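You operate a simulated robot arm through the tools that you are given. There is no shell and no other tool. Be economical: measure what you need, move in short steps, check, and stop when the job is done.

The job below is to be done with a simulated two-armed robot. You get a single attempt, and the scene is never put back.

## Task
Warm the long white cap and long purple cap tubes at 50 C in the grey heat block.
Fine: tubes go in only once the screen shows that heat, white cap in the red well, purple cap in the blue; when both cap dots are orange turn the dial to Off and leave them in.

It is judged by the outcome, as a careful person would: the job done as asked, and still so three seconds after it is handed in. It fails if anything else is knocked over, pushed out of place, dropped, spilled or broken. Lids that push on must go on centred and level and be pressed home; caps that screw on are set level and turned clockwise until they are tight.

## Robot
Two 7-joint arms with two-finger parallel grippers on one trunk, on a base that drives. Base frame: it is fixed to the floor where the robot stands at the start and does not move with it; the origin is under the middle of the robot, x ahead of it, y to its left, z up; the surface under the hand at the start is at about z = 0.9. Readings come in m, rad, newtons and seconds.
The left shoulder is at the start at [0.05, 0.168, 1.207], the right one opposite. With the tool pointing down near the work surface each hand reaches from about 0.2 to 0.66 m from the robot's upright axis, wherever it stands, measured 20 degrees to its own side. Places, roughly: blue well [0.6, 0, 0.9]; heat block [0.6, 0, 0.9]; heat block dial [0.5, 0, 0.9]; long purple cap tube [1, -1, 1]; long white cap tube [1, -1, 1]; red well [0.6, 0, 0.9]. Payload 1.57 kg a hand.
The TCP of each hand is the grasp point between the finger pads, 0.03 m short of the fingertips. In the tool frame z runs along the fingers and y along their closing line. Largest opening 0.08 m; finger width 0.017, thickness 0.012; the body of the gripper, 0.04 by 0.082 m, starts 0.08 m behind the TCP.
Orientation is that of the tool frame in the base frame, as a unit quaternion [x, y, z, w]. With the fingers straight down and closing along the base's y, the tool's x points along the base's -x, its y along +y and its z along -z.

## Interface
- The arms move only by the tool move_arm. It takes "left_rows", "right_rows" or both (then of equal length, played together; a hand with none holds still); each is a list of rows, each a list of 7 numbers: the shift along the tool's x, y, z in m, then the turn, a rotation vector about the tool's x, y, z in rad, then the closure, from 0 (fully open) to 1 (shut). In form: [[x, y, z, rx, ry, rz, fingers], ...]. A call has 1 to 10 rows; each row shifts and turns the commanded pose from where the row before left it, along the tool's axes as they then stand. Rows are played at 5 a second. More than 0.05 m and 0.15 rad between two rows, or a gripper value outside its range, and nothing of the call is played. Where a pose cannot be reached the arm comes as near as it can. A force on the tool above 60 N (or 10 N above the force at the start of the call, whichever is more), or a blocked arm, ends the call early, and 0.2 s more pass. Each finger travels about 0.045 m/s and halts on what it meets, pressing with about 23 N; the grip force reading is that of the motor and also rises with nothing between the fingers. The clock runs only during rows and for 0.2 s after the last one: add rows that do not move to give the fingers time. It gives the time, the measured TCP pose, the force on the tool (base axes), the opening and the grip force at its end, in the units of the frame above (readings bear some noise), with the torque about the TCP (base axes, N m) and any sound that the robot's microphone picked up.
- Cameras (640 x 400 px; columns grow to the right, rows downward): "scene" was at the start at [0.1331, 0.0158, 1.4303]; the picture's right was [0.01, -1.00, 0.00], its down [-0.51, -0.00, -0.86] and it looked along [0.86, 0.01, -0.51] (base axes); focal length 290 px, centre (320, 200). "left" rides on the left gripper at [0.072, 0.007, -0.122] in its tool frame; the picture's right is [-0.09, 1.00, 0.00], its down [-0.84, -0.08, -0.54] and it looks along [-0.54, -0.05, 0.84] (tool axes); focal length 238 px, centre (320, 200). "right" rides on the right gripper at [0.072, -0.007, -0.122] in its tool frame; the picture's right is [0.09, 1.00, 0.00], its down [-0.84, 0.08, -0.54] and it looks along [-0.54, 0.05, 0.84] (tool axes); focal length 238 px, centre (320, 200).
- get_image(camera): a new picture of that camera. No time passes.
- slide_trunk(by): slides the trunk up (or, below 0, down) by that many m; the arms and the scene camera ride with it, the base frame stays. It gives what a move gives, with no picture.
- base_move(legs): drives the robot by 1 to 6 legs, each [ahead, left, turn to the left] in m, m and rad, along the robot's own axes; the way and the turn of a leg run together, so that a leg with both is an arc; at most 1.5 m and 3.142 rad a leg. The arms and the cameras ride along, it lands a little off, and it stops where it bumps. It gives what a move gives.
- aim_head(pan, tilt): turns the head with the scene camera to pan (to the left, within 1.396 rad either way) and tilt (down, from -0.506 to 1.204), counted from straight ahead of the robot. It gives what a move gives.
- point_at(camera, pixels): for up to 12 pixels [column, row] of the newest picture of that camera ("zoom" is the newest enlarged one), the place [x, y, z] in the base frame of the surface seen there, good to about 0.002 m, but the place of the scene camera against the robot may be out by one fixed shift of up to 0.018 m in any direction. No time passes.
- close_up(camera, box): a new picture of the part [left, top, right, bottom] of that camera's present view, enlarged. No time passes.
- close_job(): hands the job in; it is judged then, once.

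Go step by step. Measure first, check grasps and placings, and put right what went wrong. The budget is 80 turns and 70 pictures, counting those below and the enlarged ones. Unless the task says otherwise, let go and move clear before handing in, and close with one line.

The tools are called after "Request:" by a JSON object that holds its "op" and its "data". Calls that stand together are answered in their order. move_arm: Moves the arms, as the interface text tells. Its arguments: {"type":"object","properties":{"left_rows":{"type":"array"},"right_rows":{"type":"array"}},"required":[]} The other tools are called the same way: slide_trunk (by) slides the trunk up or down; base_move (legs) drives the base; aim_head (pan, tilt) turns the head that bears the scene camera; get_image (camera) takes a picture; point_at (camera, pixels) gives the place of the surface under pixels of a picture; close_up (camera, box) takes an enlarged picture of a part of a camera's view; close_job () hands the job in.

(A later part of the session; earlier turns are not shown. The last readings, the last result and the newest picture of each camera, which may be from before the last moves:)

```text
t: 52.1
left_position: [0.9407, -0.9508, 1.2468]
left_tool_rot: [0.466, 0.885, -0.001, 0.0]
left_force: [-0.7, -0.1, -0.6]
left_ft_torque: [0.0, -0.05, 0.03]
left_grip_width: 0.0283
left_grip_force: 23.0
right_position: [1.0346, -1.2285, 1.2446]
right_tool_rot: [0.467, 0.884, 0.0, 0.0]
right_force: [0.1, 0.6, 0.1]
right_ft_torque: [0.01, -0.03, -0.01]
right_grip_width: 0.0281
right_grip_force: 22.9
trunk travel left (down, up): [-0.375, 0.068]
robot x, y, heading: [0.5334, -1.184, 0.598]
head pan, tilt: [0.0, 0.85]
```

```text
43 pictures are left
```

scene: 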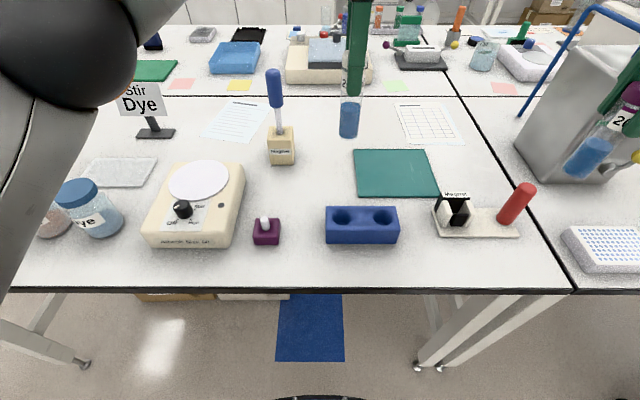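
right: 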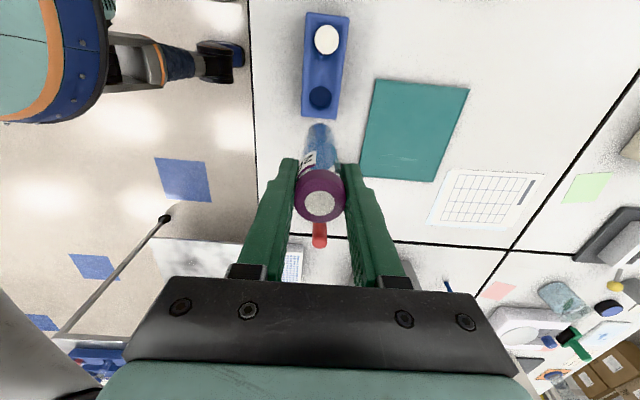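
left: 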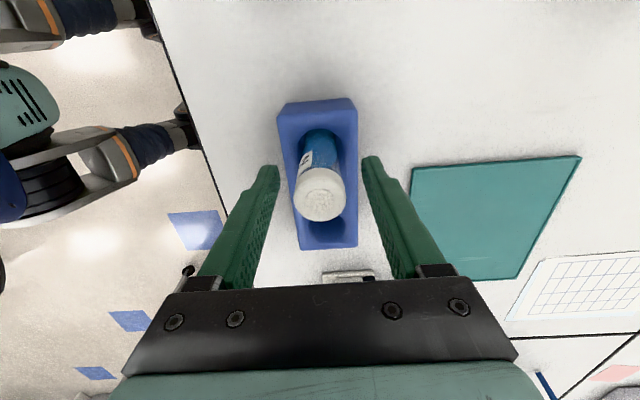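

Both tubes are held. I retract the hands toward the robot (clear of the bench items), then drive back.

Request:
{"op": "move_arm", "data": {"left_rows": [[0.02, -0.03, 0, 0, 0, 0, 0.9], [0.02, -0.03, 0, 0, 0, 0, 0.9], [0.03, -0.03, 0, 0, 0, 0, 0.9], [0.03, -0.03, 0, 0, 0, 0, 0.9], [0.03, -0.03, 0, 0, 0, 0, 0.9], [0.02, -0.015, 0, 0, 0, 0, 0.9]], "right_rows": [[0, -0.02, 0, 0, 0, 0, 0.9], [0, -0.02, 0, 0, 0, 0, 0.9], [0, -0.02, 0, 0, 0, 0, 0.9], [0, -0.02, 0, 0, 0, 0, 0.9], [0, -0.02, 0, 0, 0, 0, 0.9], [0, 0, 0, 0, 0, 0, 0.9]]}}

Request:
{"op": "base_move", "data": {"legs": [[-0.099, 1.256, 0], [0, 0, -0.596], [0.26, 0.2, 0]]}}

Request:
{"op": "aim_head", "data": {"pan": 0.0, "tilt": 0.8}}

Request:
{"op": "get_image", "data": {"camera": "scene"}}

```text
t: 53.5
left_position: [0.7194, -0.9202, 1.246]
left_tool_rot: [0.466, 0.885, -0.001, 0.0]
left_force: [-0.4, 0.2, -1.5]
left_ft_torque: [-0.01, 0.0, 0.02]
left_grip_width: 0.0286
left_grip_force: 22.7
right_position: [0.9505, -1.284, 1.2454]
right_tool_rot: [0.467, 0.884, 0.0, -0.001]
right_force: [-0.9, -0.2, -1.1]
right_ft_torque: [0.01, 0.0, -0.01]
right_grip_width: 0.0285
right_grip_force: 22.8
trunk travel left (down, up): [-0.375, 0.068]
robot x, y, heading: [0.5347, -1.1807, 0.599]
head pan, tilt: [0.0, 0.85]
```

```text
t: 68.2
left_position: [0.3086, 0.1046, 1.2466]
left_tool_rot: [0.701, 0.713, 0.0, 0.0]
left_force: [0.0, 0.4, 0.1]
left_ft_torque: [0.0, 0.0, 0.0]
left_grip_width: 0.0284
left_grip_force: 23.1
right_position: [0.2999, -0.3276, 1.2459]
right_tool_rot: [0.701, 0.713, 0.0, 0.0]
right_force: [-0.2, 0.2, -0.4]
right_ft_torque: [0.01, -0.01, 0.0]
right_grip_width: 0.0285
right_grip_force: 23.4
trunk travel left (down, up): [-0.375, 0.068]
robot x, y, heading: [0.0072, -0.0133, 0.02]
head pan, tilt: [0.0, 0.85]
```

```text
t: 68.8
left_position: [0.3078, 0.1026, 1.2458]
left_tool_rot: [0.701, 0.713, 0.0, 0.0]
left_force: [0.1, 0.6, -1.2]
left_ft_torque: [0.0, -0.03, 0.01]
left_grip_width: 0.0285
left_grip_force: 22.7
right_position: [0.2997, -0.3267, 1.2448]
right_tool_rot: [0.701, 0.713, 0.0, 0.0]
right_force: [0.4, 1.1, -0.6]
right_ft_torque: [0.04, 0.01, 0.01]
right_grip_width: 0.0285
right_grip_force: 22.7
trunk travel left (down, up): [-0.375, 0.068]
robot x, y, heading: [0.0079, -0.0072, 0.013]
head pan, tilt: [0.0, 0.799]
```

```text
42 pictures are left
```

scene: 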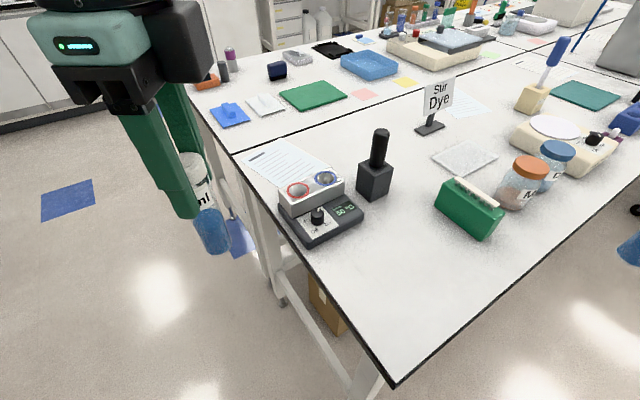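

Back at the block. I read the screen and remeasure the wells from the scene.

Request:
{"op": "close_up", "data": {"camera": "scene", "box": [265, 155, 375, 250]}}

Request:
{"op": "get_image", "data": {"camera": "left"}}

```text
4.21 times, centred on (320, 202) of scene
```

zoom: 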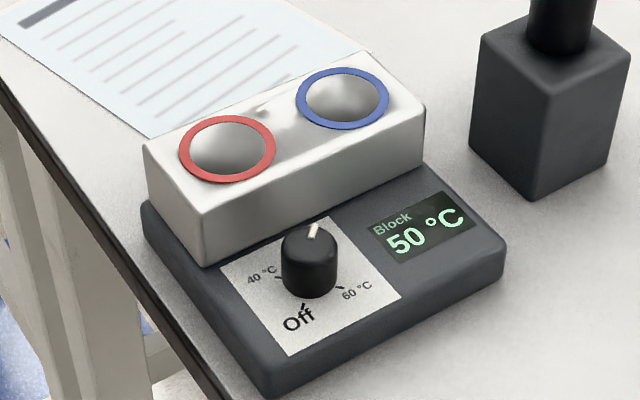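

```text
40 pictures are left
```

left: 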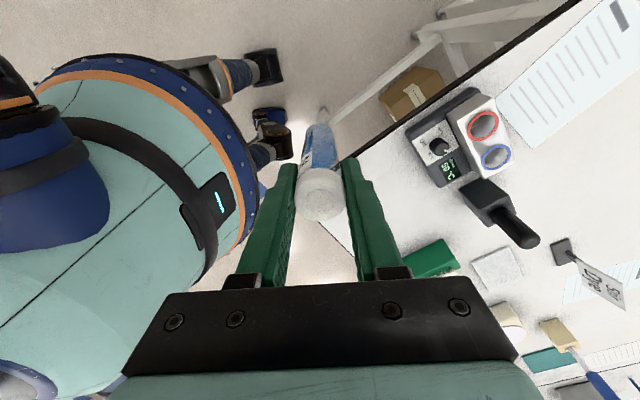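

The screen shows 50 °C. I measure the ring edges with the left wrist camera: red near (483,126), blue near (496,155).

Request:
{"op": "close_up", "data": {"camera": "left", "box": [440, 95, 540, 180]}}

```text
4.71 times, centred on (490, 138) of left
```

zoom: 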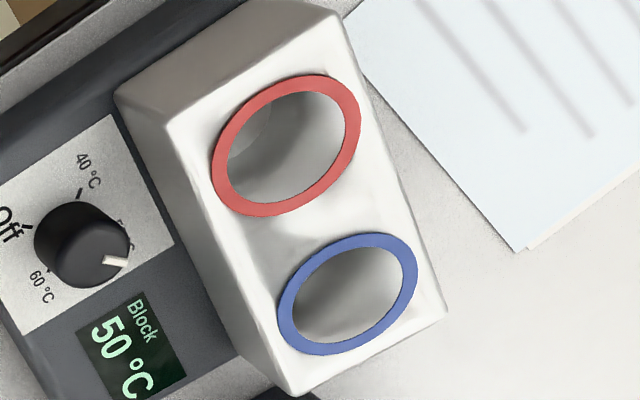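

Request:
{"op": "point_at", "data": {"camera": "zoom", "pixels": [[340, 92], [233, 200], [219, 158], [354, 134], [265, 210], [310, 83], [402, 248], [295, 342], [284, 308], [412, 283], [330, 349], [372, 240]]}}

```text
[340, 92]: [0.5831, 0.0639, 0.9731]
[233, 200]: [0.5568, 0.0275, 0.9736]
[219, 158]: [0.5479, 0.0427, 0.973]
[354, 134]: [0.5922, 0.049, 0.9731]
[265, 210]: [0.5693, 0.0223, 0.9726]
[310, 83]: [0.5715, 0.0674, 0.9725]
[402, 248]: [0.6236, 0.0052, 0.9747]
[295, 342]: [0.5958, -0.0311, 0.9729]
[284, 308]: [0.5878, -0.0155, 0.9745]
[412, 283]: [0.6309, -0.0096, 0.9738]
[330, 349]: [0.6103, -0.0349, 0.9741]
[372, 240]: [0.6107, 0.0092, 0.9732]
```

Red well centre (0.570,0.0455), blue (0.610,-0.013), top z 0.973. Moving white above the red well with the closing line turned across the row.

Request:
{"op": "move_arm", "data": {"left_rows": [[-0.0089, 0.0373, 0.018, 0, 0, 0, 0.9], [-0.0089, 0.0373, 0.018, 0, 0, 0, 0.9], [-0.0089, 0.0373, 0.018, 0, 0, 0, 0.9], [-0.0089, 0.0373, 0.018, 0, 0, 0, 0.9], [-0.0089, 0.0373, 0.018, 0, 0, 0, 0.9], [-0.0089, 0.0373, 0.018, 0, 0, 0, 0.9], [-0.0089, 0.0373, 0.018, 0, 0, 0, 0.9], [0, 0, 0, 0, 0, -0.15, 0.9], [0, 0, 0, 0, 0, -0.15, 0.9], [0, 0, 0, 0, 0, -0.15, 0.9]]}}

Request:
{"op": "move_arm", "data": {"left_rows": [[0, 0, 0, 0, 0, -0.135, 0.9], [0, 0, 0, 0, 0, 0, 0.9]]}}

Request:
{"op": "get_image", "data": {"camera": "left"}}

Request:
{"op": "get_image", "data": {"camera": "scene"}}

```text
t: 71.0
left_position: [0.5708, 0.0464, 1.1208]
left_tool_rot: [0.524, 0.852, -0.001, 0.0]
left_force: [-0.2, 0.2, -1.1]
left_ft_torque: [-0.02, -0.01, -0.02]
left_grip_width: 0.0285
left_grip_force: 23.2
right_position: [0.2997, -0.3285, 1.246]
right_tool_rot: [0.701, 0.713, 0.0, 0.0]
right_force: [0.5, -0.3, 0.4]
right_ft_torque: [-0.01, 0.0, 0.02]
right_grip_width: 0.0284
right_grip_force: 22.7
trunk travel left (down, up): [-0.375, 0.068]
robot x, y, heading: [0.0053, -0.0123, 0.021]
head pan, tilt: [0.0, 0.799]
```

```text
t: 71.6
left_position: [0.5697, 0.045, 1.1201]
left_tool_rot: [0.465, 0.885, -0.001, 0.0]
left_force: [0.2, 0.5, 0.6]
left_ft_torque: [-0.01, 0.02, 0.01]
left_grip_width: 0.0285
left_grip_force: 22.4
right_position: [0.2987, -0.3281, 1.2462]
right_tool_rot: [0.701, 0.713, 0.0, 0.001]
right_force: [-0.3, -0.4, 0.1]
right_ft_torque: [0.02, 0.0, 0.0]
right_grip_width: 0.0287
right_grip_force: 23.1
trunk travel left (down, up): [-0.375, 0.068]
robot x, y, heading: [0.008, -0.011, 0.017]
head pan, tilt: [0.0, 0.799]
```

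```text
38 pictures are left
```

left: 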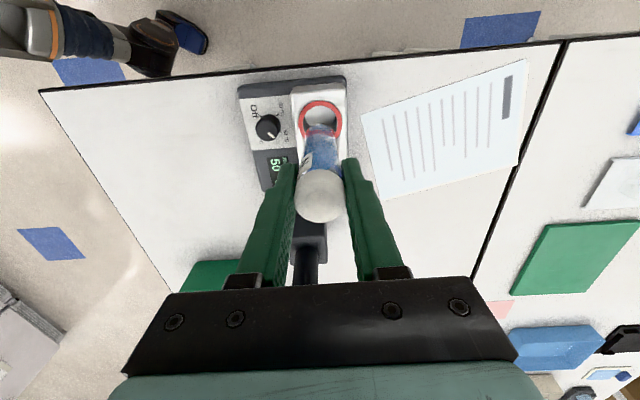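

```text
37 pictures are left
```

scene: 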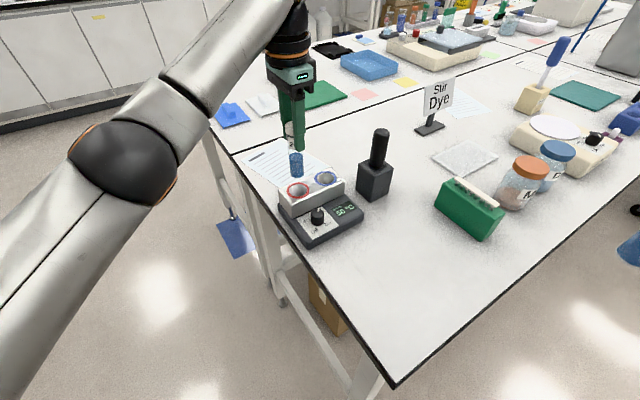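

The tube hangs above the red well. I lower to just above the rim (TCP 1.08) and check alignment.

Request:
{"op": "move_arm", "data": {"left_rows": [[0, 0, 0.02, 0, 0, 0, 0.9], [0, 0, 0.018, 0, 0, 0, 0.9], [0, 0, 0, 0, 0, 0, 0.9]]}}

Request:
{"op": "close_up", "data": {"camera": "left", "box": [260, 60, 380, 160]}}

Request:
{"op": "close_up", "data": {"camera": "scene", "box": [260, 120, 370, 220]}}

```text
t: 72.4
left_position: [0.571, 0.0448, 1.0835]
left_tool_rot: [0.466, 0.885, -0.001, 0.001]
left_force: [0.2, 0.8, 0.2]
left_ft_torque: [-0.02, -0.02, 0.0]
left_grip_width: 0.0287
left_grip_force: 23.6
right_position: [0.2988, -0.3286, 1.2453]
right_tool_rot: [0.701, 0.713, 0.0, -0.001]
right_force: [0.8, 0.0, -0.8]
right_ft_torque: [-0.03, 0.01, -0.02]
right_grip_width: 0.0286
right_grip_force: 23.3
trunk travel left (down, up): [-0.375, 0.068]
robot x, y, heading: [0.0076, -0.0094, 0.016]
head pan, tilt: [0.0, 0.799]
```

```text
4.00 times, centred on (320, 110) of left
```

zoom: 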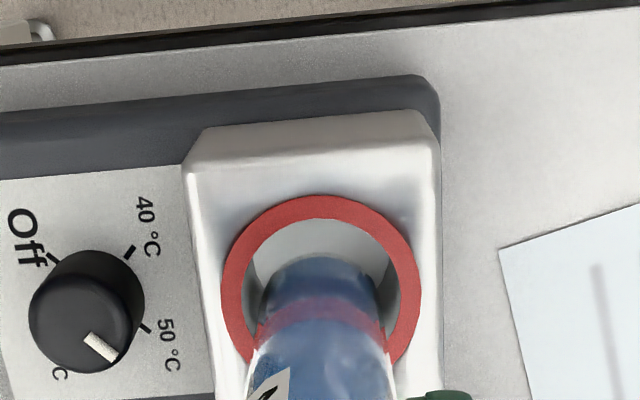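

```text
4.00 times, centred on (315, 170) of scene
```

zoom: 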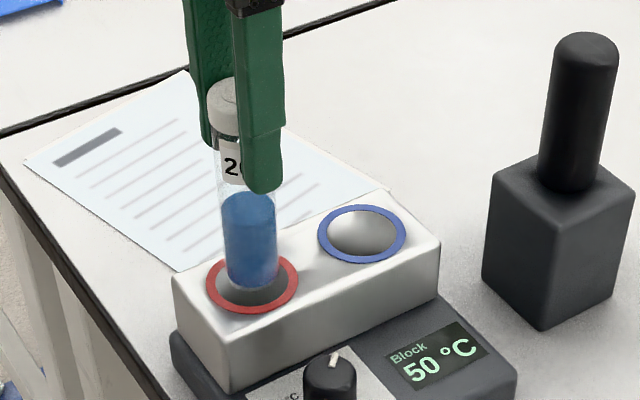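

Aligned in both views. Lower in small steps, watching force.

Request:
{"op": "move_arm", "data": {"left_rows": [[0, 0, 0.012, 0, 0, 0, 0.9], [0, 0, 0.012, 0, 0, 0, 0.9], [0, 0, 0.012, 0, 0, 0, 0.9], [0, 0, 0, 0, 0, 0, 0.9]]}}

Request:
{"op": "close_up", "data": {"camera": "left", "box": [240, 40, 400, 240]}}

```text
t: 73.4
left_position: [0.5701, 0.0448, 1.047]
left_tool_rot: [0.465, 0.885, -0.001, 0.0]
left_force: [-0.9, 0.1, -0.4]
left_ft_torque: [0.0, -0.01, -0.01]
left_grip_width: 0.0285
left_grip_force: 23.3
right_position: [0.2993, -0.3268, 1.245]
right_tool_rot: [0.701, 0.713, 0.001, 0.0]
right_force: [0.8, 0.2, 0.1]
right_ft_torque: [-0.01, 0.02, -0.02]
right_grip_width: 0.0283
right_grip_force: 22.8
trunk travel left (down, up): [-0.375, 0.068]
robot x, y, heading: [0.009, -0.0144, 0.009]
head pan, tilt: [0.0, 0.799]
```

```text
2.00 times, centred on (320, 140) of left
```

zoom: 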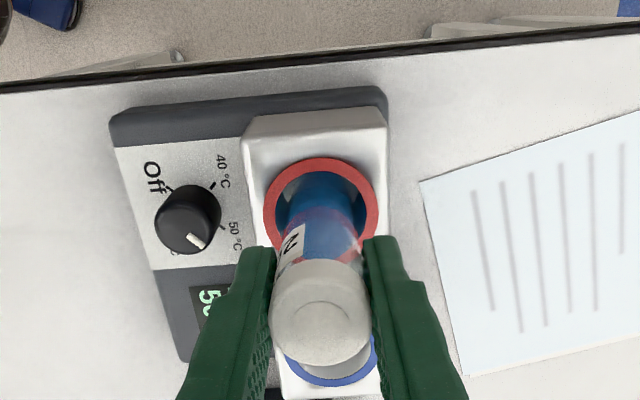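

The tube is in the well with no contact force. Continue in 5 mm steps.

Request:
{"op": "move_arm", "data": {"left_rows": [[0, 0, 0.006, 0, 0, 0, 0.9], [0, 0, 0.006, 0, 0, 0, 0.9], [0, 0, 0.005, 0, 0, 0, 0.9], [0, 0, 0, 0, 0, 0, 0.9]]}}

```text
t: 74.4
left_position: [0.5692, 0.0459, 1.0338]
left_tool_rot: [0.465, 0.885, 0.0, 0.003]
left_force: [0.0, 2.3, 19.6]
left_ft_torque: [0.26, 0.06, 0.01]
left_grip_width: 0.0289
left_grip_force: 22.7
right_position: [0.2987, -0.3279, 1.2458]
right_tool_rot: [0.702, 0.713, 0.001, 0.0]
right_force: [0.2, -0.7, 0.1]
right_ft_torque: [-0.02, 0.02, 0.0]
right_grip_width: 0.0287
right_grip_force: 22.8
trunk travel left (down, up): [-0.375, 0.068]
robot x, y, heading: [0.009, -0.0101, 0.017]
head pan, tilt: [0.0, 0.799]
```

Contact at 20 N: seated on the well floor. I ease off, release and look before rising.

Request:
{"op": "move_arm", "data": {"left_rows": [[0, 0, -0.003, 0, 0, 0, 0.9], [0, 0, 0, 0, 0, 0, 0.6], [0, 0, 0, 0, 0, 0, 0.4], [0, 0, 0, 0, 0, 0, 0.3], [0, 0, 0, 0, 0, 0, 0.3]]}}

Request:
{"op": "close_up", "data": {"camera": "left", "box": [240, 40, 400, 240]}}

Request:
{"op": "close_up", "data": {"camera": "scene", "box": [260, 120, 370, 220]}}

```text
t: 75.6
left_position: [0.57, 0.0452, 1.0338]
left_tool_rot: [0.465, 0.885, -0.001, 0.0]
left_force: [-0.1, -1.0, 0.1]
left_ft_torque: [-0.01, -0.02, 0.01]
left_grip_width: 0.0558
left_grip_force: 0.1
right_position: [0.2998, -0.3286, 1.2461]
right_tool_rot: [0.701, 0.713, 0.001, 0.001]
right_force: [-0.3, 0.9, -0.8]
right_ft_torque: [-0.03, 0.03, 0.02]
right_grip_width: 0.0285
right_grip_force: 23.0
trunk travel left (down, up): [-0.375, 0.068]
robot x, y, heading: [0.0068, -0.01, 0.016]
head pan, tilt: [0.0, 0.799]
```

```text
2.00 times, centred on (320, 140) of left
```

zoom: 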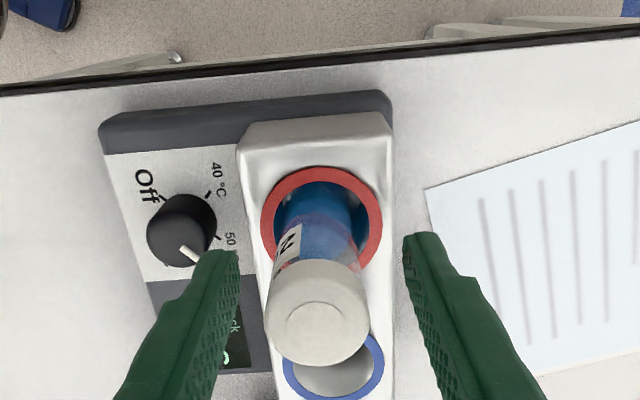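

```text
4.00 times, centred on (315, 170) of scene
```

zoom: 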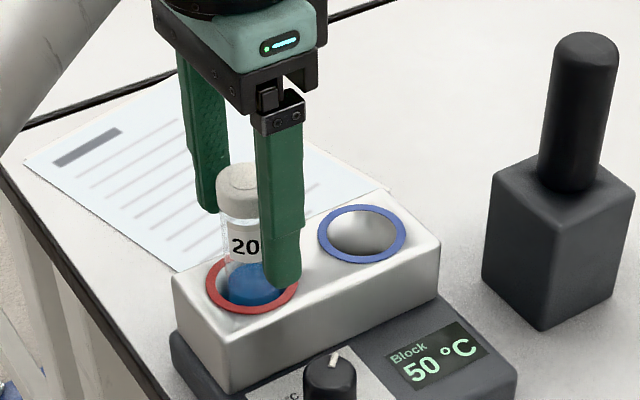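

White stands in the red well; I withdraw the left hand up and aside, then bring purple across.

Request:
{"op": "move_arm", "data": {"left_rows": [[0, 0, -0.04, 0, 0, 0, 0.3], [0, 0, -0.05, 0, 0, 0, 0.3], [0, 0, -0.05, 0, 0, 0, 0.3], [0, 0, -0.05, 0, 0, 0, 0.3], [0.046, -0.009, 0, 0, 0, 0, 0.3], [0.046, -0.009, 0, 0, 0, 0, 0.3], [0.046, -0.009, 0, 0, 0, 0, 0.3], [0.046, -0.009, 0, 0, 0, 0, 0.3], [0.046, -0.009, 0, 0, 0, 0, 0.3], [0.046, -0.009, 0, 0, 0, 0, 0.3]]}}

Request:
{"op": "move_arm", "data": {"right_rows": [[0.034, 0.0351, 0, 0, 0, 0, 0.9], [0.034, 0.0351, 0, 0, 0, 0, 0.9], [0.034, 0.0351, 0, 0, 0, 0, 0.9], [0.034, 0.0351, 0, 0, 0, 0, 0.9], [0.034, 0.0351, 0, 0, 0, 0, 0.9], [0.034, 0.0351, 0, 0, 0, 0, 0.9], [0.034, 0.0351, 0, 0, 0, 0, 0.9], [0.034, 0.0351, 0, 0, 0, 0, 0.9], [0.0377, 0.0352, 0, 0, 0, 0, 0.9], [0, 0, 0, 0, 0, -0.15, 0.9]]}}

Request:
{"op": "move_arm", "data": {"right_rows": [[0, 0, 0.03, 0, 0, -0.15, 0.9], [0, 0, 0.035, 0, 0, -0.15, 0.9], [0, 0, 0.035, 0, 0, -0.135, 0.9], [0, 0, 0.025, 0, 0, 0, 0.9], [0, 0, 0, 0, 0, 0, 0.9]]}}

Request:
{"op": "get_image", "data": {"camera": "right"}}

Request:
{"op": "close_up", "data": {"camera": "scene", "box": [240, 80, 420, 230]}}

```text
t: 77.8
left_position: [0.4225, 0.2083, 1.2442]
left_tool_rot: [0.464, 0.886, -0.001, 0.001]
left_force: [-0.5, 1.0, 0.4]
left_ft_torque: [-0.03, -0.04, -0.02]
left_grip_width: 0.056
left_grip_force: 0.0
left hand out of reach, approached as far as the arm can: row 4, 5, 6
right_position: [0.2988, -0.3269, 1.2453]
right_tool_rot: [0.701, 0.713, 0.0, 0.001]
right_force: [0.1, -0.1, -0.8]
right_ft_torque: [0.0, -0.01, 0.0]
right_grip_width: 0.0286
right_grip_force: 23.2
trunk travel left (down, up): [-0.375, 0.068]
robot x, y, heading: [0.0047, -0.0133, 0.016]
head pan, tilt: [0.0, 0.799]
```

```text
refused: row 9 steps farther than a row can; nothing moved
```

```text
t: 79.0
left_position: [0.4219, 0.2058, 1.2445]
left_tool_rot: [0.466, 0.885, -0.001, 0.001]
left_force: [1.0, 0.2, -0.9]
left_ft_torque: [0.04, 0.02, -0.01]
left_grip_width: 0.0563
left_grip_force: 0.2
right_position: [0.2999, -0.3274, 1.1195]
right_tool_rot: [0.53, 0.848, 0.0, 0.0]
right_force: [0.3, 0.8, -0.2]
right_ft_torque: [0.0, -0.01, -0.01]
right_grip_width: 0.0284
right_grip_force: 22.7
trunk travel left (down, up): [-0.375, 0.068]
robot x, y, heading: [0.0079, -0.0076, 0.014]
head pan, tilt: [0.0, 0.799]
```

```text
31 pictures are left
```

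right: 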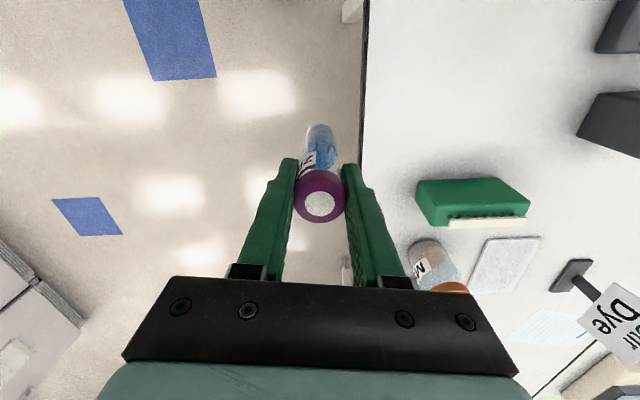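

```text
2.67 times, centred on (330, 155) of scene
```

zoom: 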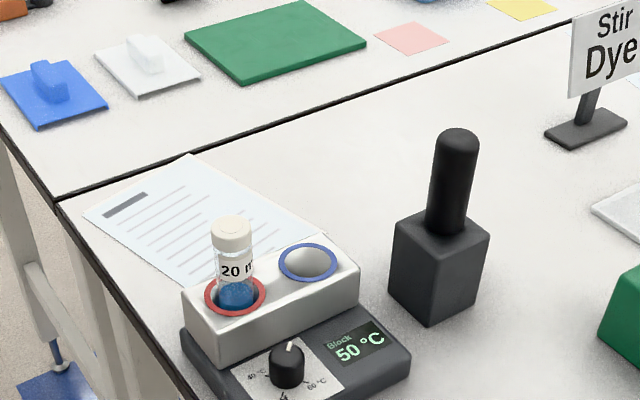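

The cross move was refused (step too long), so the right hand just lowered in place, clear of everything. I raise it and redo the cross move with smaller steps.

Request:
{"op": "move_arm", "data": {"right_rows": [[0, 0, -0.04, 0, 0, -0.15, 0.9], [0, 0, -0.04, 0, 0, 0, 0.9], [0, 0, -0.03, 0, 0, 0, 0.9], [0, 0, 0, 0, 0, 0, 0.9]]}}

Request:
{"op": "move_arm", "data": {"right_rows": [[0.0082, 0.0434, 0, 0, 0, 0, 0.9], [0.0082, 0.0434, 0, 0, 0, 0, 0.9], [0.0082, 0.0434, 0, 0, 0, 0, 0.9], [0.0082, 0.0434, 0, 0, 0, 0, 0.9], [0.0082, 0.0434, 0, 0, 0, 0, 0.9], [0.0082, 0.0434, 0, 0, 0, 0, 0.9], [0.0082, 0.0434, 0, 0, 0, 0, 0.9], [0.0082, 0.0434, 0, 0, 0, 0, 0.9], [0.0082, 0.0434, 0, 0, 0, 0, 0.9], [0.0082, 0.0434, 0, 0, 0, 0, 0.9]]}}

Request:
{"op": "get_image", "data": {"camera": "right"}}

```text
t: 80.0
left_position: [0.4231, 0.2063, 1.2442]
left_tool_rot: [0.466, 0.885, -0.001, 0.0]
left_force: [0.7, 0.1, -0.8]
left_ft_torque: [0.01, 0.0, 0.02]
left_grip_width: 0.0562
left_grip_force: 0.0
right_position: [0.3006, -0.328, 1.2301]
right_tool_rot: [0.466, 0.885, 0.0, 0.0]
right_force: [0.1, 0.1, -0.2]
right_ft_torque: [-0.01, -0.03, 0.04]
right_grip_width: 0.0286
right_grip_force: 23.1
trunk travel left (down, up): [-0.375, 0.068]
robot x, y, heading: [0.0075, -0.0108, 0.016]
head pan, tilt: [0.0, 0.799]
```

```text
t: 82.2
left_position: [0.4238, 0.2066, 1.2443]
left_tool_rot: [0.466, 0.885, -0.001, 0.001]
left_force: [0.0, 0.3, -0.3]
left_ft_torque: [0.0, -0.04, -0.03]
left_grip_width: 0.056
left_grip_force: 0.1
right_position: [0.5598, -0.0341, 1.2079]
right_tool_rot: [0.466, 0.885, 0.0, 0.001]
right_force: [0.3, 1.0, -1.3]
right_ft_torque: [-0.04, 0.01, -0.02]
right_grip_width: 0.0287
right_grip_force: 23.3
right hand out of reach, approached as far as the arm can: row 9, 10
trunk travel left (down, up): [-0.375, 0.068]
robot x, y, heading: [0.004, -0.0085, 0.016]
head pan, tilt: [0.0, 0.799]
```

```text
29 pictures are left
```

right: 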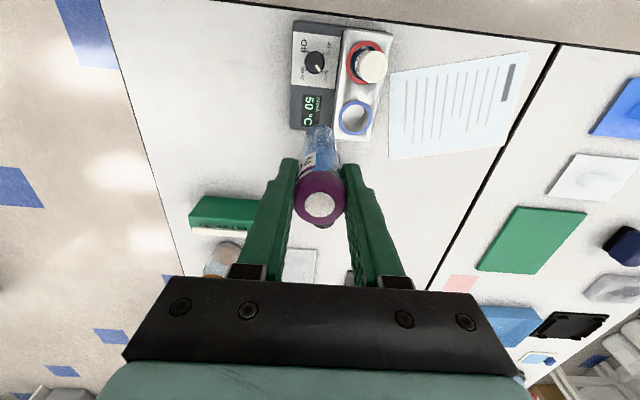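

At this height the right arm runs out of reach. I lower first, then read where it is.

Request:
{"op": "move_arm", "data": {"right_rows": [[0, 0, 0.03, 0, 0, 0, 0.9], [0, 0, 0.03, 0, 0, 0, 0.9], [0, 0, 0, 0, 0, 0, 0.9]]}}

```text
t: 83.0
left_position: [0.4233, 0.2065, 1.2451]
left_tool_rot: [0.466, 0.885, -0.001, 0.0]
left_force: [0.2, 0.2, -0.2]
left_ft_torque: [-0.02, 0.0, 0.02]
left_grip_width: 0.0564
left_grip_force: 0.1
right_position: [0.5599, -0.0336, 1.1483]
right_tool_rot: [0.466, 0.885, 0.0, 0.0]
right_force: [-0.1, -0.3, 0.4]
right_ft_torque: [-0.01, 0.0, 0.01]
right_grip_width: 0.0284
right_grip_force: 23.0
trunk travel left (down, up): [-0.375, 0.068]
robot x, y, heading: [0.005, -0.0121, 0.019]
head pan, tilt: [0.0, 0.799]
```

Request:
{"op": "move_arm", "data": {"right_rows": [[-0.0057, 0.0264, 0.014, 0, 0, 0, 0.9], [-0.0058, 0.0264, 0.014, 0, 0, 0, 0.9], [0, 0, 0, 0, 0, 0, 0.9]]}}

Request:
{"op": "get_image", "data": {"camera": "right"}}

```text
t: 83.8
left_position: [0.424, 0.2059, 1.244]
left_tool_rot: [0.466, 0.885, -0.002, 0.0]
left_force: [0.2, -0.1, -0.4]
left_ft_torque: [0.03, -0.02, 0.04]
left_grip_width: 0.0562
left_grip_force: 0.2
right_position: [0.5835, -0.0257, 1.1255]
right_tool_rot: [0.466, 0.885, 0.0, 0.001]
right_force: [0.8, 0.1, -0.7]
right_ft_torque: [-0.02, 0.04, 0.02]
right_grip_width: 0.0283
right_grip_force: 23.1
right hand out of reach, approached as far as the arm can: row 1, 2
trunk travel left (down, up): [-0.375, 0.068]
robot x, y, heading: [0.0098, -0.0107, 0.017]
head pan, tilt: [0.0, 0.799]
```

```text
28 pictures are left
```

right: 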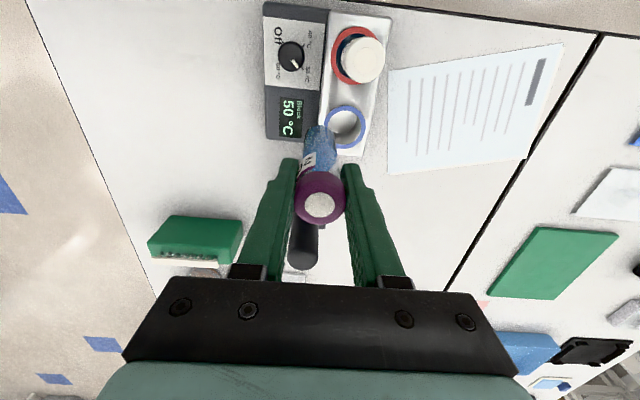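

Still short by 3 cm. I retract the hand a little, shift the base left 8 cm and ahead 6 cm (keeping the same clearance to the corner), then retry.

Request:
{"op": "move_arm", "data": {"right_rows": [[-0.0067, -0.037, -0.02, 0, 0, 0, 0.9], [-0.0067, -0.037, -0.02, 0, 0, 0, 0.9], [-0.0067, -0.037, -0.02, 0, 0, 0, 0.9], [0, 0, 0, 0, 0, 0, 0.9]]}}

Request:
{"op": "base_move", "data": {"legs": [[0, 0.08, 0], [0.05, 0, 0]]}}

Request:
{"op": "get_image", "data": {"camera": "right"}}

```text
t: 84.8
left_position: [0.424, 0.2073, 1.2441]
left_tool_rot: [0.466, 0.885, -0.001, 0.001]
left_force: [-0.1, 0.1, -0.5]
left_ft_torque: [-0.03, -0.01, -0.01]
left_grip_width: 0.0561
left_grip_force: 0.0
right_position: [0.503, -0.1065, 1.1846]
right_tool_rot: [0.466, 0.885, 0.0, 0.0]
right_force: [0.7, -0.6, -0.1]
right_ft_torque: [-0.04, 0.0, -0.02]
right_grip_width: 0.0286
right_grip_force: 22.5
trunk travel left (down, up): [-0.375, 0.068]
robot x, y, heading: [0.0078, -0.0107, 0.014]
head pan, tilt: [0.0, 0.799]
```

```text
t: 86.7
left_position: [0.4737, 0.2876, 1.2441]
left_tool_rot: [0.466, 0.885, -0.001, 0.0]
left_force: [0.3, 0.1, -0.4]
left_ft_torque: [-0.01, 0.02, 0.02]
left_grip_width: 0.0562
left_grip_force: 0.0
right_position: [0.5537, -0.0259, 1.1841]
right_tool_rot: [0.466, 0.885, -0.001, -0.001]
right_force: [0.3, -0.9, -1.2]
right_ft_torque: [0.04, 0.04, -0.01]
right_grip_width: 0.0288
right_grip_force: 22.9
trunk travel left (down, up): [-0.375, 0.068]
robot x, y, heading: [0.0571, 0.0701, 0.016]
head pan, tilt: [0.0, 0.799]
```

```text
27 pictures are left
```

right: 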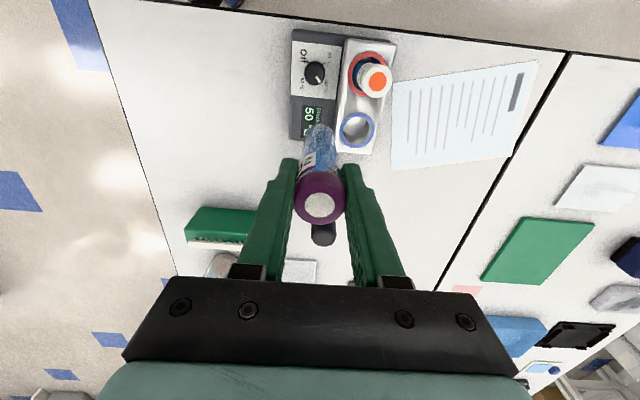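

The white cap's dot is already orange. I check the blue ring with the right wrist camera (around (355,130)).

Request:
{"op": "close_up", "data": {"camera": "right", "box": [300, 40, 420, 160]}}

```text
3.33 times, centred on (360, 100) of right
```

zoom: 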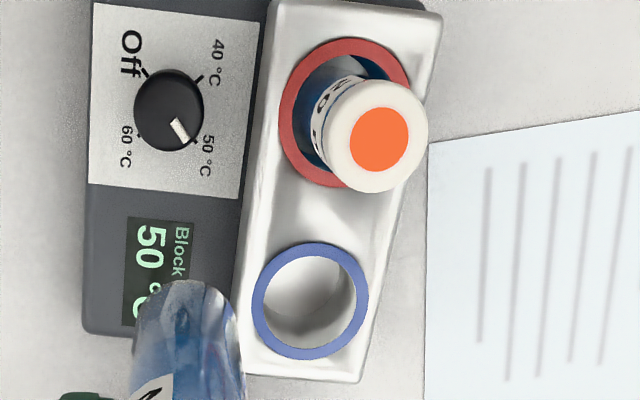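

Request:
{"op": "point_at", "data": {"camera": "zoom", "pixels": [[257, 305], [364, 295], [308, 247], [312, 354], [270, 262], [352, 338]]}}

```text
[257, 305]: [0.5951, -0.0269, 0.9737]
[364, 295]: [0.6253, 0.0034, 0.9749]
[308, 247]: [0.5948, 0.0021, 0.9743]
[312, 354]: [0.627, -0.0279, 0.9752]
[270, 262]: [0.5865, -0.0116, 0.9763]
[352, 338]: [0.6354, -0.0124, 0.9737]
```

Blue centre confirmed (0.6105,-0.012). Move over it, then lower to just above the rim.

Request:
{"op": "move_arm", "data": {"right_rows": [[-0.007, 0.0182, 0.01, 0, 0, 0, 0.9], [-0.007, 0.0182, 0.01, 0, 0, 0, 0.9], [-0.007, 0.0182, 0.01, 0, 0, 0, 0.9], [0, 0, 0.025, 0, 0, 0, 0.9], [0, 0, 0.025, 0, 0, 0, 0.9], [0, 0, 0.018, 0, 0, 0, 0.9], [0, 0, 0, 0, 0, 0, 0.9]]}}

Request:
{"op": "close_up", "data": {"camera": "right", "box": [240, 30, 400, 180]}}

Request:
{"op": "close_up", "data": {"camera": "scene", "box": [220, 80, 380, 230]}}

```text
t: 88.3
left_position: [0.4719, 0.2869, 1.2452]
left_tool_rot: [0.466, 0.885, -0.002, 0.0]
left_force: [-0.1, 0.0, -0.5]
left_ft_torque: [0.03, 0.02, -0.02]
left_grip_width: 0.0561
left_grip_force: 0.1
right_position: [0.6083, -0.0118, 1.0864]
right_tool_rot: [0.466, 0.885, -0.001, 0.0]
right_force: [0.9, 0.2, -0.3]
right_ft_torque: [0.0, -0.01, -0.02]
right_grip_width: 0.0287
right_grip_force: 23.6
trunk travel left (down, up): [-0.375, 0.068]
robot x, y, heading: [0.0571, 0.0686, 0.012]
head pan, tilt: [0.0, 0.799]
```

```text
2.67 times, centred on (320, 105) of right
```

zoom: 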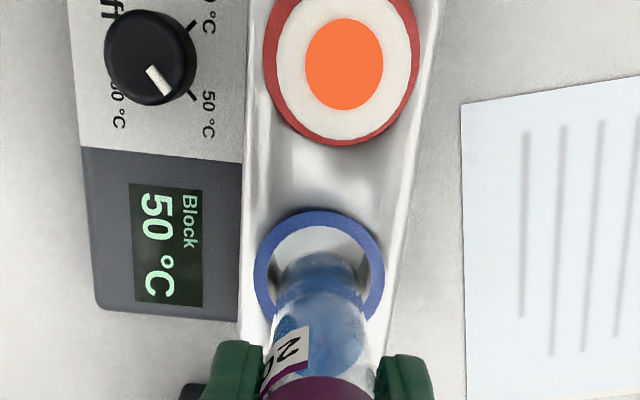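

```text
2.67 times, centred on (300, 155) of scene
```

zoom: 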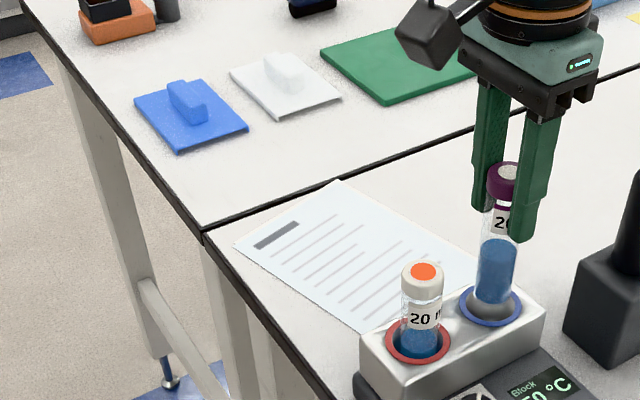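

Aligned. Lower in.

Request:
{"op": "move_arm", "data": {"right_rows": [[0, 0, 0.012, 0, 0, 0, 0.9], [0, 0, 0.012, 0, 0, 0, 0.9], [0, 0, 0.012, 0, 0, 0, 0.9], [0, 0, 0.008, 0, 0, 0, 0.9], [0, 0, 0.006, 0, 0, 0, 0.9], [0, 0, 0.004, 0, 0, 0, 0.9], [0, 0, 0, 0, 0, 0, 0.9]]}}

```text
t: 89.9
left_position: [0.4717, 0.2873, 1.2441]
left_tool_rot: [0.466, 0.885, -0.001, -0.001]
left_force: [-1.1, -0.7, 0.8]
left_ft_torque: [-0.03, -0.01, 0.03]
left_grip_width: 0.056
left_grip_force: 0.0
right_position: [0.6087, -0.0117, 1.0329]
right_tool_rot: [0.466, 0.885, 0.0, 0.0]
right_force: [0.3, -0.1, -0.7]
right_ft_torque: [-0.04, 0.02, 0.01]
right_grip_width: 0.0285
right_grip_force: 23.1
trunk travel left (down, up): [-0.375, 0.068]
robot x, y, heading: [0.0589, 0.0697, 0.016]
head pan, tilt: [0.0, 0.799]
```

Request:
{"op": "move_arm", "data": {"right_rows": [[0, 0, 0.003, 0, 0, 0, 0.9], [0, 0, 0, 0, 0, 0, 0.9]]}}

```text
t: 90.5
left_position: [0.4704, 0.2868, 1.2452]
left_tool_rot: [0.466, 0.885, 0.0, 0.001]
left_force: [-0.2, 0.5, 0.4]
left_ft_torque: [-0.01, 0.0, 0.0]
left_grip_width: 0.056
left_grip_force: 0.1
right_position: [0.6098, -0.0124, 1.0319]
right_tool_rot: [0.466, 0.885, 0.001, 0.002]
right_force: [1.0, -0.9, 13.0]
right_ft_torque: [-0.09, -0.01, -0.07]
right_grip_width: 0.0286
right_grip_force: 23.0
trunk travel left (down, up): [-0.375, 0.068]
robot x, y, heading: [0.0579, 0.0685, 0.01]
head pan, tilt: [0.0, 0.799]
```

Contact at 13 N: seated. Release, rise and withdraw.

Request:
{"op": "move_arm", "data": {"right_rows": [[0, 0, -0.002, 0, 0, 0, 0.9], [0, 0, 0, 0, 0, 0, 0.6], [0, 0, 0, 0, 0, 0, 0.4], [0, 0, 0, 0, 0, 0, 0.3], [0, 0, -0.03, 0, 0, 0, 0.3], [0, 0, -0.04, 0, 0, 0, 0.3], [0, 0, -0.04, 0, 0, 0, 0.3], [0, 0, -0.04, 0, 0, 0, 0.3], [0, -0.045, 0, 0, 0, 0, 0.3], [0, -0.045, 0, 0, 0, 0, 0.3]]}}

Request:
{"op": "move_arm", "data": {"right_rows": [[-0.02, -0.045, 0, 0, 0, 0, 0.3], [-0.02, -0.045, 0, 0, 0, 0, 0.3], [-0.02, -0.045, 0, 0, 0, 0, 0.3], [-0.02, -0.045, -0.01, 0, 0, 0, 0.3], [-0.02, -0.045, -0.01, 0, 0, 0, 0.3], [0, 0, 0, 0, 0, 0, 0.3]]}}

Request:
{"op": "close_up", "data": {"camera": "scene", "box": [220, 130, 380, 260]}}

Request:
{"op": "get_image", "data": {"camera": "left"}}

```text
t: 92.7
left_position: [0.4715, 0.2862, 1.2454]
left_tool_rot: [0.465, 0.885, 0.0, 0.001]
left_force: [0.5, -0.1, -0.9]
left_ft_torque: [0.0, 0.01, 0.0]
left_grip_width: 0.0559
left_grip_force: 0.1
right_position: [0.5343, -0.0635, 1.1822]
right_tool_rot: [0.466, 0.885, 0.0, 0.0]
right_force: [-0.1, 0.0, -0.2]
right_ft_torque: [0.01, -0.03, -0.04]
right_grip_width: 0.0561
right_grip_force: 0.0
trunk travel left (down, up): [-0.375, 0.068]
robot x, y, heading: [0.0555, 0.0702, 0.014]
head pan, tilt: [0.0, 0.799]
```

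```text
refused: row 4 steps farther than a row can; nothing moved
```

```text
3.08 times, centred on (300, 195) of scene
```

zoom: 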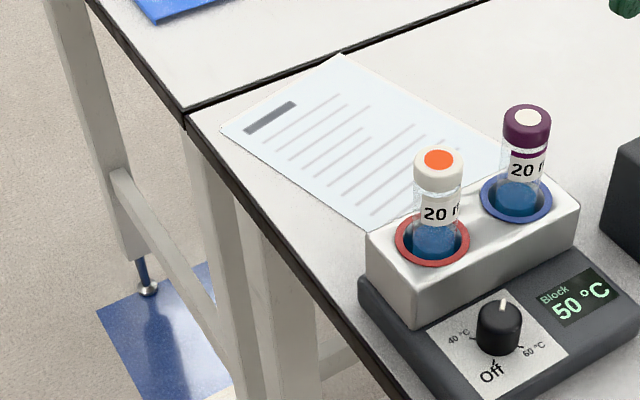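

```text
22 pictures are left
```

left: 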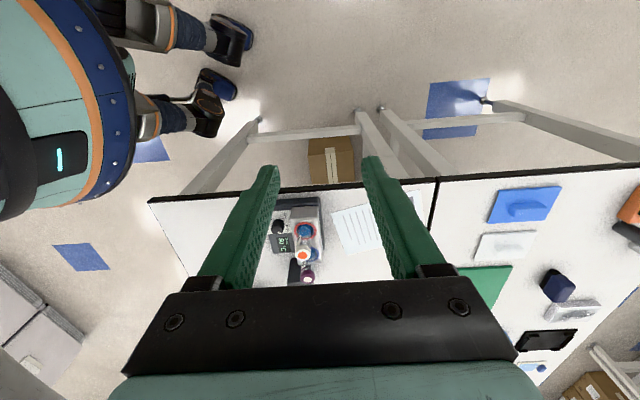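

Both tubes stand upright; purple's dot is still white. I withdraw the right hand with shorter steps and bring the left hand above the dial.

Request:
{"op": "move_arm", "data": {"right_rows": [[-0.02, -0.04, 0, 0, 0, 0, 0.3], [-0.02, -0.04, 0, 0, 0, 0, 0.3], [-0.02, -0.04, 0, 0, 0, 0, 0.3], [-0.02, -0.04, 0, 0, 0, 0, 0.3], [-0.02, -0.04, 0, 0, 0, 0, 0.3], [-0.02, -0.02, 0, 0, 0, 0, 0.3]]}}

Request:
{"op": "move_arm", "data": {"left_rows": [[-0.0372, -0.0172, 0.015, 0, 0, 0, 0.3], [-0.0372, -0.0172, 0.015, 0, 0, 0, 0.3], [-0.0372, -0.0172, 0.015, 0, 0, 0, 0.3], [-0.0372, -0.0172, 0.015, 0, 0, 0, 0.3], [-0.0372, -0.0172, 0.015, 0, 0, 0, 0.3], [-0.0372, -0.0172, 0.015, 0, 0, 0, 0.44], [-0.0372, -0.0172, 0.015, 0, 0, 0, 0.44], [0, 0, 0, 0, 0, 0.15, 0.44], [0, 0, 0, 0, 0, 0.15, 0.44], [0, 0, 0, 0, 0, 0.15, 0.44]]}}

Request:
{"op": "move_arm", "data": {"left_rows": [[0, 0, 0, 0, 0, 0.15, 0.44], [0, 0, 0, 0, 0, 0, 0.44]]}}

Request:
{"op": "get_image", "data": {"camera": "left"}}

Request:
{"op": "close_up", "data": {"camera": "scene", "box": [220, 100, 400, 260]}}

```text
t: 94.1
left_position: [0.4716, 0.287, 1.244]
left_tool_rot: [0.466, 0.885, -0.001, 0.001]
left_force: [-0.2, 0.0, -0.4]
left_ft_torque: [0.04, 0.05, 0.01]
left_grip_width: 0.0562
left_grip_force: 0.0
right_position: [0.4216, -0.2875, 1.1819]
right_tool_rot: [0.465, 0.885, 0.0, 0.0]
right_force: [-1.1, -0.1, 1.5]
right_ft_torque: [-0.02, 0.02, 0.02]
right_grip_width: 0.0561
right_grip_force: 0.0
trunk travel left (down, up): [-0.375, 0.068]
robot x, y, heading: [0.0553, 0.0689, 0.015]
head pan, tilt: [0.0, 0.799]
```

```text
t: 96.3
left_position: [0.5201, 0.0034, 1.1386]
left_tool_rot: [0.652, 0.758, -0.001, 0.001]
left_force: [-0.3, 0.7, 0.1]
left_ft_torque: [0.03, 0.0, 0.03]
left_grip_width: 0.0448
left_grip_force: 0.1
right_position: [0.4219, -0.2859, 1.1817]
right_tool_rot: [0.466, 0.885, -0.001, -0.001]
right_force: [-0.6, 0.1, 0.7]
right_ft_torque: [0.05, 0.02, 0.07]
right_grip_width: 0.0559
right_grip_force: 0.1
trunk travel left (down, up): [-0.375, 0.068]
robot x, y, heading: [0.0528, 0.0692, 0.021]
head pan, tilt: [0.0, 0.799]
```

```text
t: 96.9
left_position: [0.5198, 0.0043, 1.1411]
left_tool_rot: [0.707, 0.707, 0.0, 0.0]
left_force: [0.8, -0.2, 0.2]
left_ft_torque: [0.02, 0.03, 0.0]
left_grip_width: 0.0449
left_grip_force: 0.1
right_position: [0.4229, -0.2865, 1.1815]
right_tool_rot: [0.466, 0.885, 0.0, 0.0]
right_force: [-0.7, -0.6, 0.4]
right_ft_torque: [0.03, -0.01, 0.03]
right_grip_width: 0.0561
right_grip_force: 0.2
trunk travel left (down, up): [-0.375, 0.068]
robot x, y, heading: [0.0568, 0.0669, 0.015]
head pan, tilt: [0.0, 0.799]
```

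```text
21 pictures are left
```

left: 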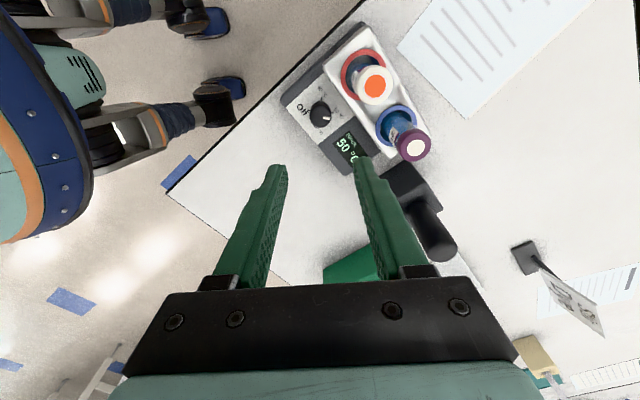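

```text
2.50 times, centred on (310, 180) of scene
```

zoom: 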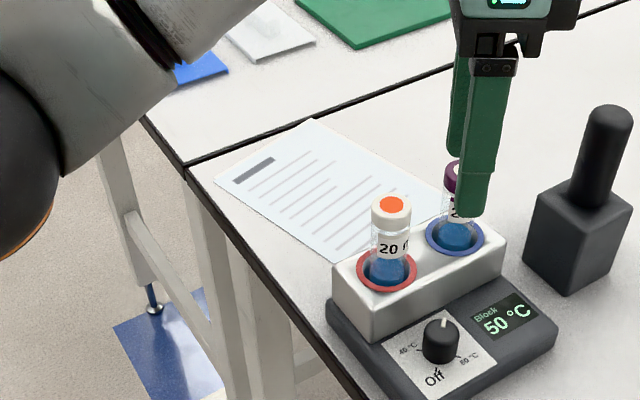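

Knob at (320,113) below the hand; purple's dot still white. I verify the knob centre and wait a few seconds.

Request:
{"op": "point_at", "data": {"camera": "left", "pixels": [[320, 113], [310, 113], [330, 115], [320, 104], [320, 123]]}}

Request:
{"op": "move_arm", "data": {"left_rows": [[0, 0, 0, 0, 0, 0, 0.44], [0, 0, 0, 0, 0, 0, 0.44], [0, 0, 0, 0, 0, 0, 0.44], [0, 0, 0, 0, 0, 0, 0.44], [0, 0, 0, 0, 0, 0, 0.44], [0, 0, 0, 0, 0, 0, 0.44], [0, 0, 0, 0, 0, 0, 0.44], [0, 0, 0, 0, 0, 0, 0.44], [0, 0, 0, 0, 0, 0, 0.44], [0, 0, 0, 0, 0, 0, 0.44]]}}

Request:
{"op": "close_up", "data": {"camera": "left", "box": [270, 20, 450, 180]}}

```text
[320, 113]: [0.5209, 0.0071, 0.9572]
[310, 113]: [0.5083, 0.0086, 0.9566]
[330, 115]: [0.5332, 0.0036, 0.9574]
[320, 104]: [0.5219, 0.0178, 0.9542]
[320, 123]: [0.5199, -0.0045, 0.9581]
```

```text
t: 99.1
left_position: [0.5201, 0.003, 1.1405]
left_tool_rot: [0.706, 0.709, -0.001, 0.001]
left_force: [-0.4, -0.2, 0.1]
left_ft_torque: [0.04, -0.01, 0.01]
left_grip_width: 0.0451
left_grip_force: 0.1
right_position: [0.4221, -0.2868, 1.1819]
right_tool_rot: [0.465, 0.885, 0.0, 0.0]
right_force: [0.2, 0.3, 0.0]
right_ft_torque: [-0.01, -0.02, -0.03]
right_grip_width: 0.056
right_grip_force: 0.0
trunk travel left (down, up): [-0.375, 0.068]
robot x, y, heading: [0.0578, 0.0747, 0.016]
head pan, tilt: [0.0, 0.799]
```

```text
2.50 times, centred on (360, 100) of left
```

zoom: 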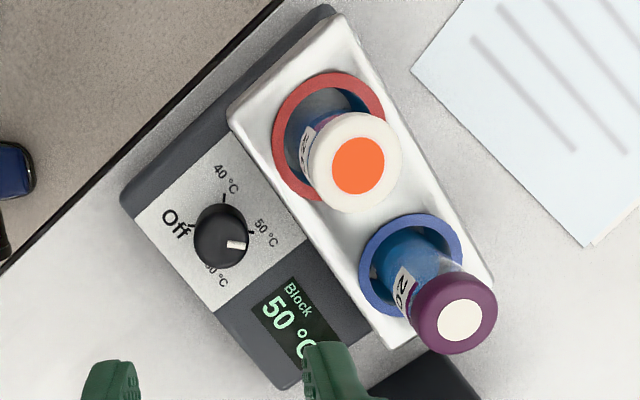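

Knob is well centred under the hand. Purple still white; wait more.

Request:
{"op": "move_arm", "data": {"left_rows": [[0, 0, 0, 0, 0, 0, 0.44], [0, 0, 0, 0, 0, 0, 0.44], [0, 0, 0, 0, 0, 0, 0.44], [0, 0, 0, 0, 0, 0, 0.44], [0, 0, 0, 0, 0, 0, 0.44], [0, 0, 0, 0, 0, 0, 0.44], [0, 0, 0, 0, 0, 0, 0.44], [0, 0, 0, 0, 0, 0, 0.44], [0, 0, 0, 0, 0, 0, 0.44], [0, 0, 0, 0, 0, 0, 0.44]]}}

Request:
{"op": "close_up", "data": {"camera": "left", "box": [270, 20, 450, 180]}}

```text
t: 101.3
left_position: [0.5211, 0.0043, 1.1396]
left_tool_rot: [0.706, 0.708, -0.002, 0.001]
left_force: [0.2, 1.1, 0.6]
left_ft_torque: [0.0, 0.01, -0.02]
left_grip_width: 0.0449
left_grip_force: 0.0
right_position: [0.422, -0.2866, 1.1817]
right_tool_rot: [0.466, 0.885, 0.001, 0.0]
right_force: [-0.3, -0.3, 0.1]
right_ft_torque: [0.03, 0.0, -0.04]
right_grip_width: 0.056
right_grip_force: 0.1
trunk travel left (down, up): [-0.375, 0.068]
robot x, y, heading: [0.0525, 0.0694, 0.019]
head pan, tilt: [0.0, 0.799]
```

```text
2.50 times, centred on (360, 100) of left
```

zoom: 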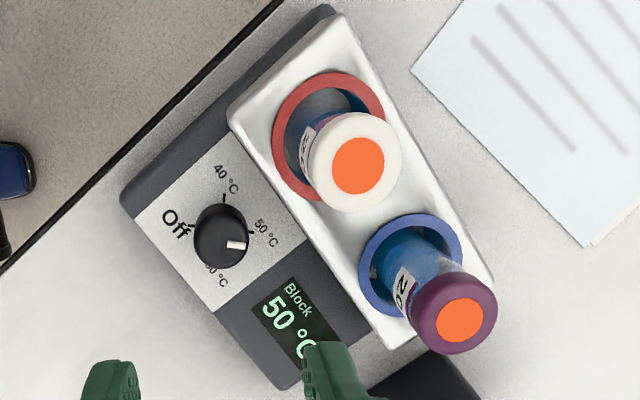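

Both dots are orange. Descend onto the dial and grip.

Request:
{"op": "move_arm", "data": {"left_rows": [[0.001, 0, 0.035, 0, 0, 0, 0.44], [0, 0, 0.04, 0, 0, 0, 0.44], [0, 0, 0.04, 0, 0, 0, 0.44], [0, 0, 0.035, 0, 0, 0, 0.44], [0, 0, 0.021, 0, 0, 0, 0.44], [0, 0, 0, 0, 0, 0, 0.6], [0, 0, 0, 0, 0, 0, 0.8], [0, 0, 0, 0, 0, 0, 0.8], [0, 0, 0, 0, 0, 0, 0.8]]}}

Request:
{"op": "get_image", "data": {"camera": "left"}}

```text
t: 103.3
left_position: [0.5197, 0.0059, 0.9688]
left_tool_rot: [0.706, 0.708, 0.0, 0.001]
left_force: [1.6, -0.1, -4.2]
left_ft_torque: [-0.16, -0.21, -0.01]
left_grip_width: 0.0269
left_grip_force: 38.2
right_position: [0.4223, -0.287, 1.1806]
right_tool_rot: [0.465, 0.885, 0.0, -0.001]
right_force: [-0.3, 0.1, 0.0]
right_ft_torque: [0.05, 0.0, -0.01]
right_grip_width: 0.0559
right_grip_force: 0.0
trunk travel left (down, up): [-0.375, 0.068]
robot x, y, heading: [0.0598, 0.0665, 0.011]
head pan, tilt: [0.0, 0.799]
```

```text
17 pictures are left
```

left: 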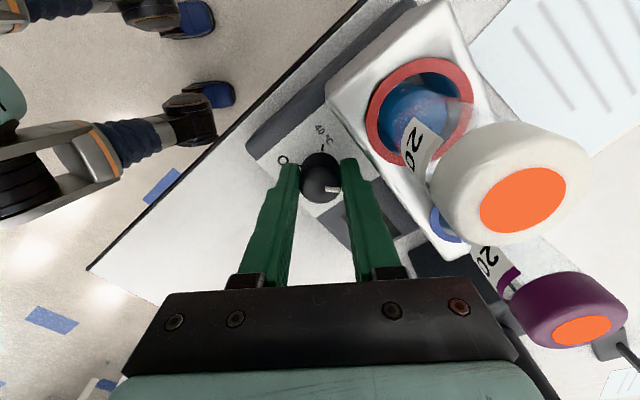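

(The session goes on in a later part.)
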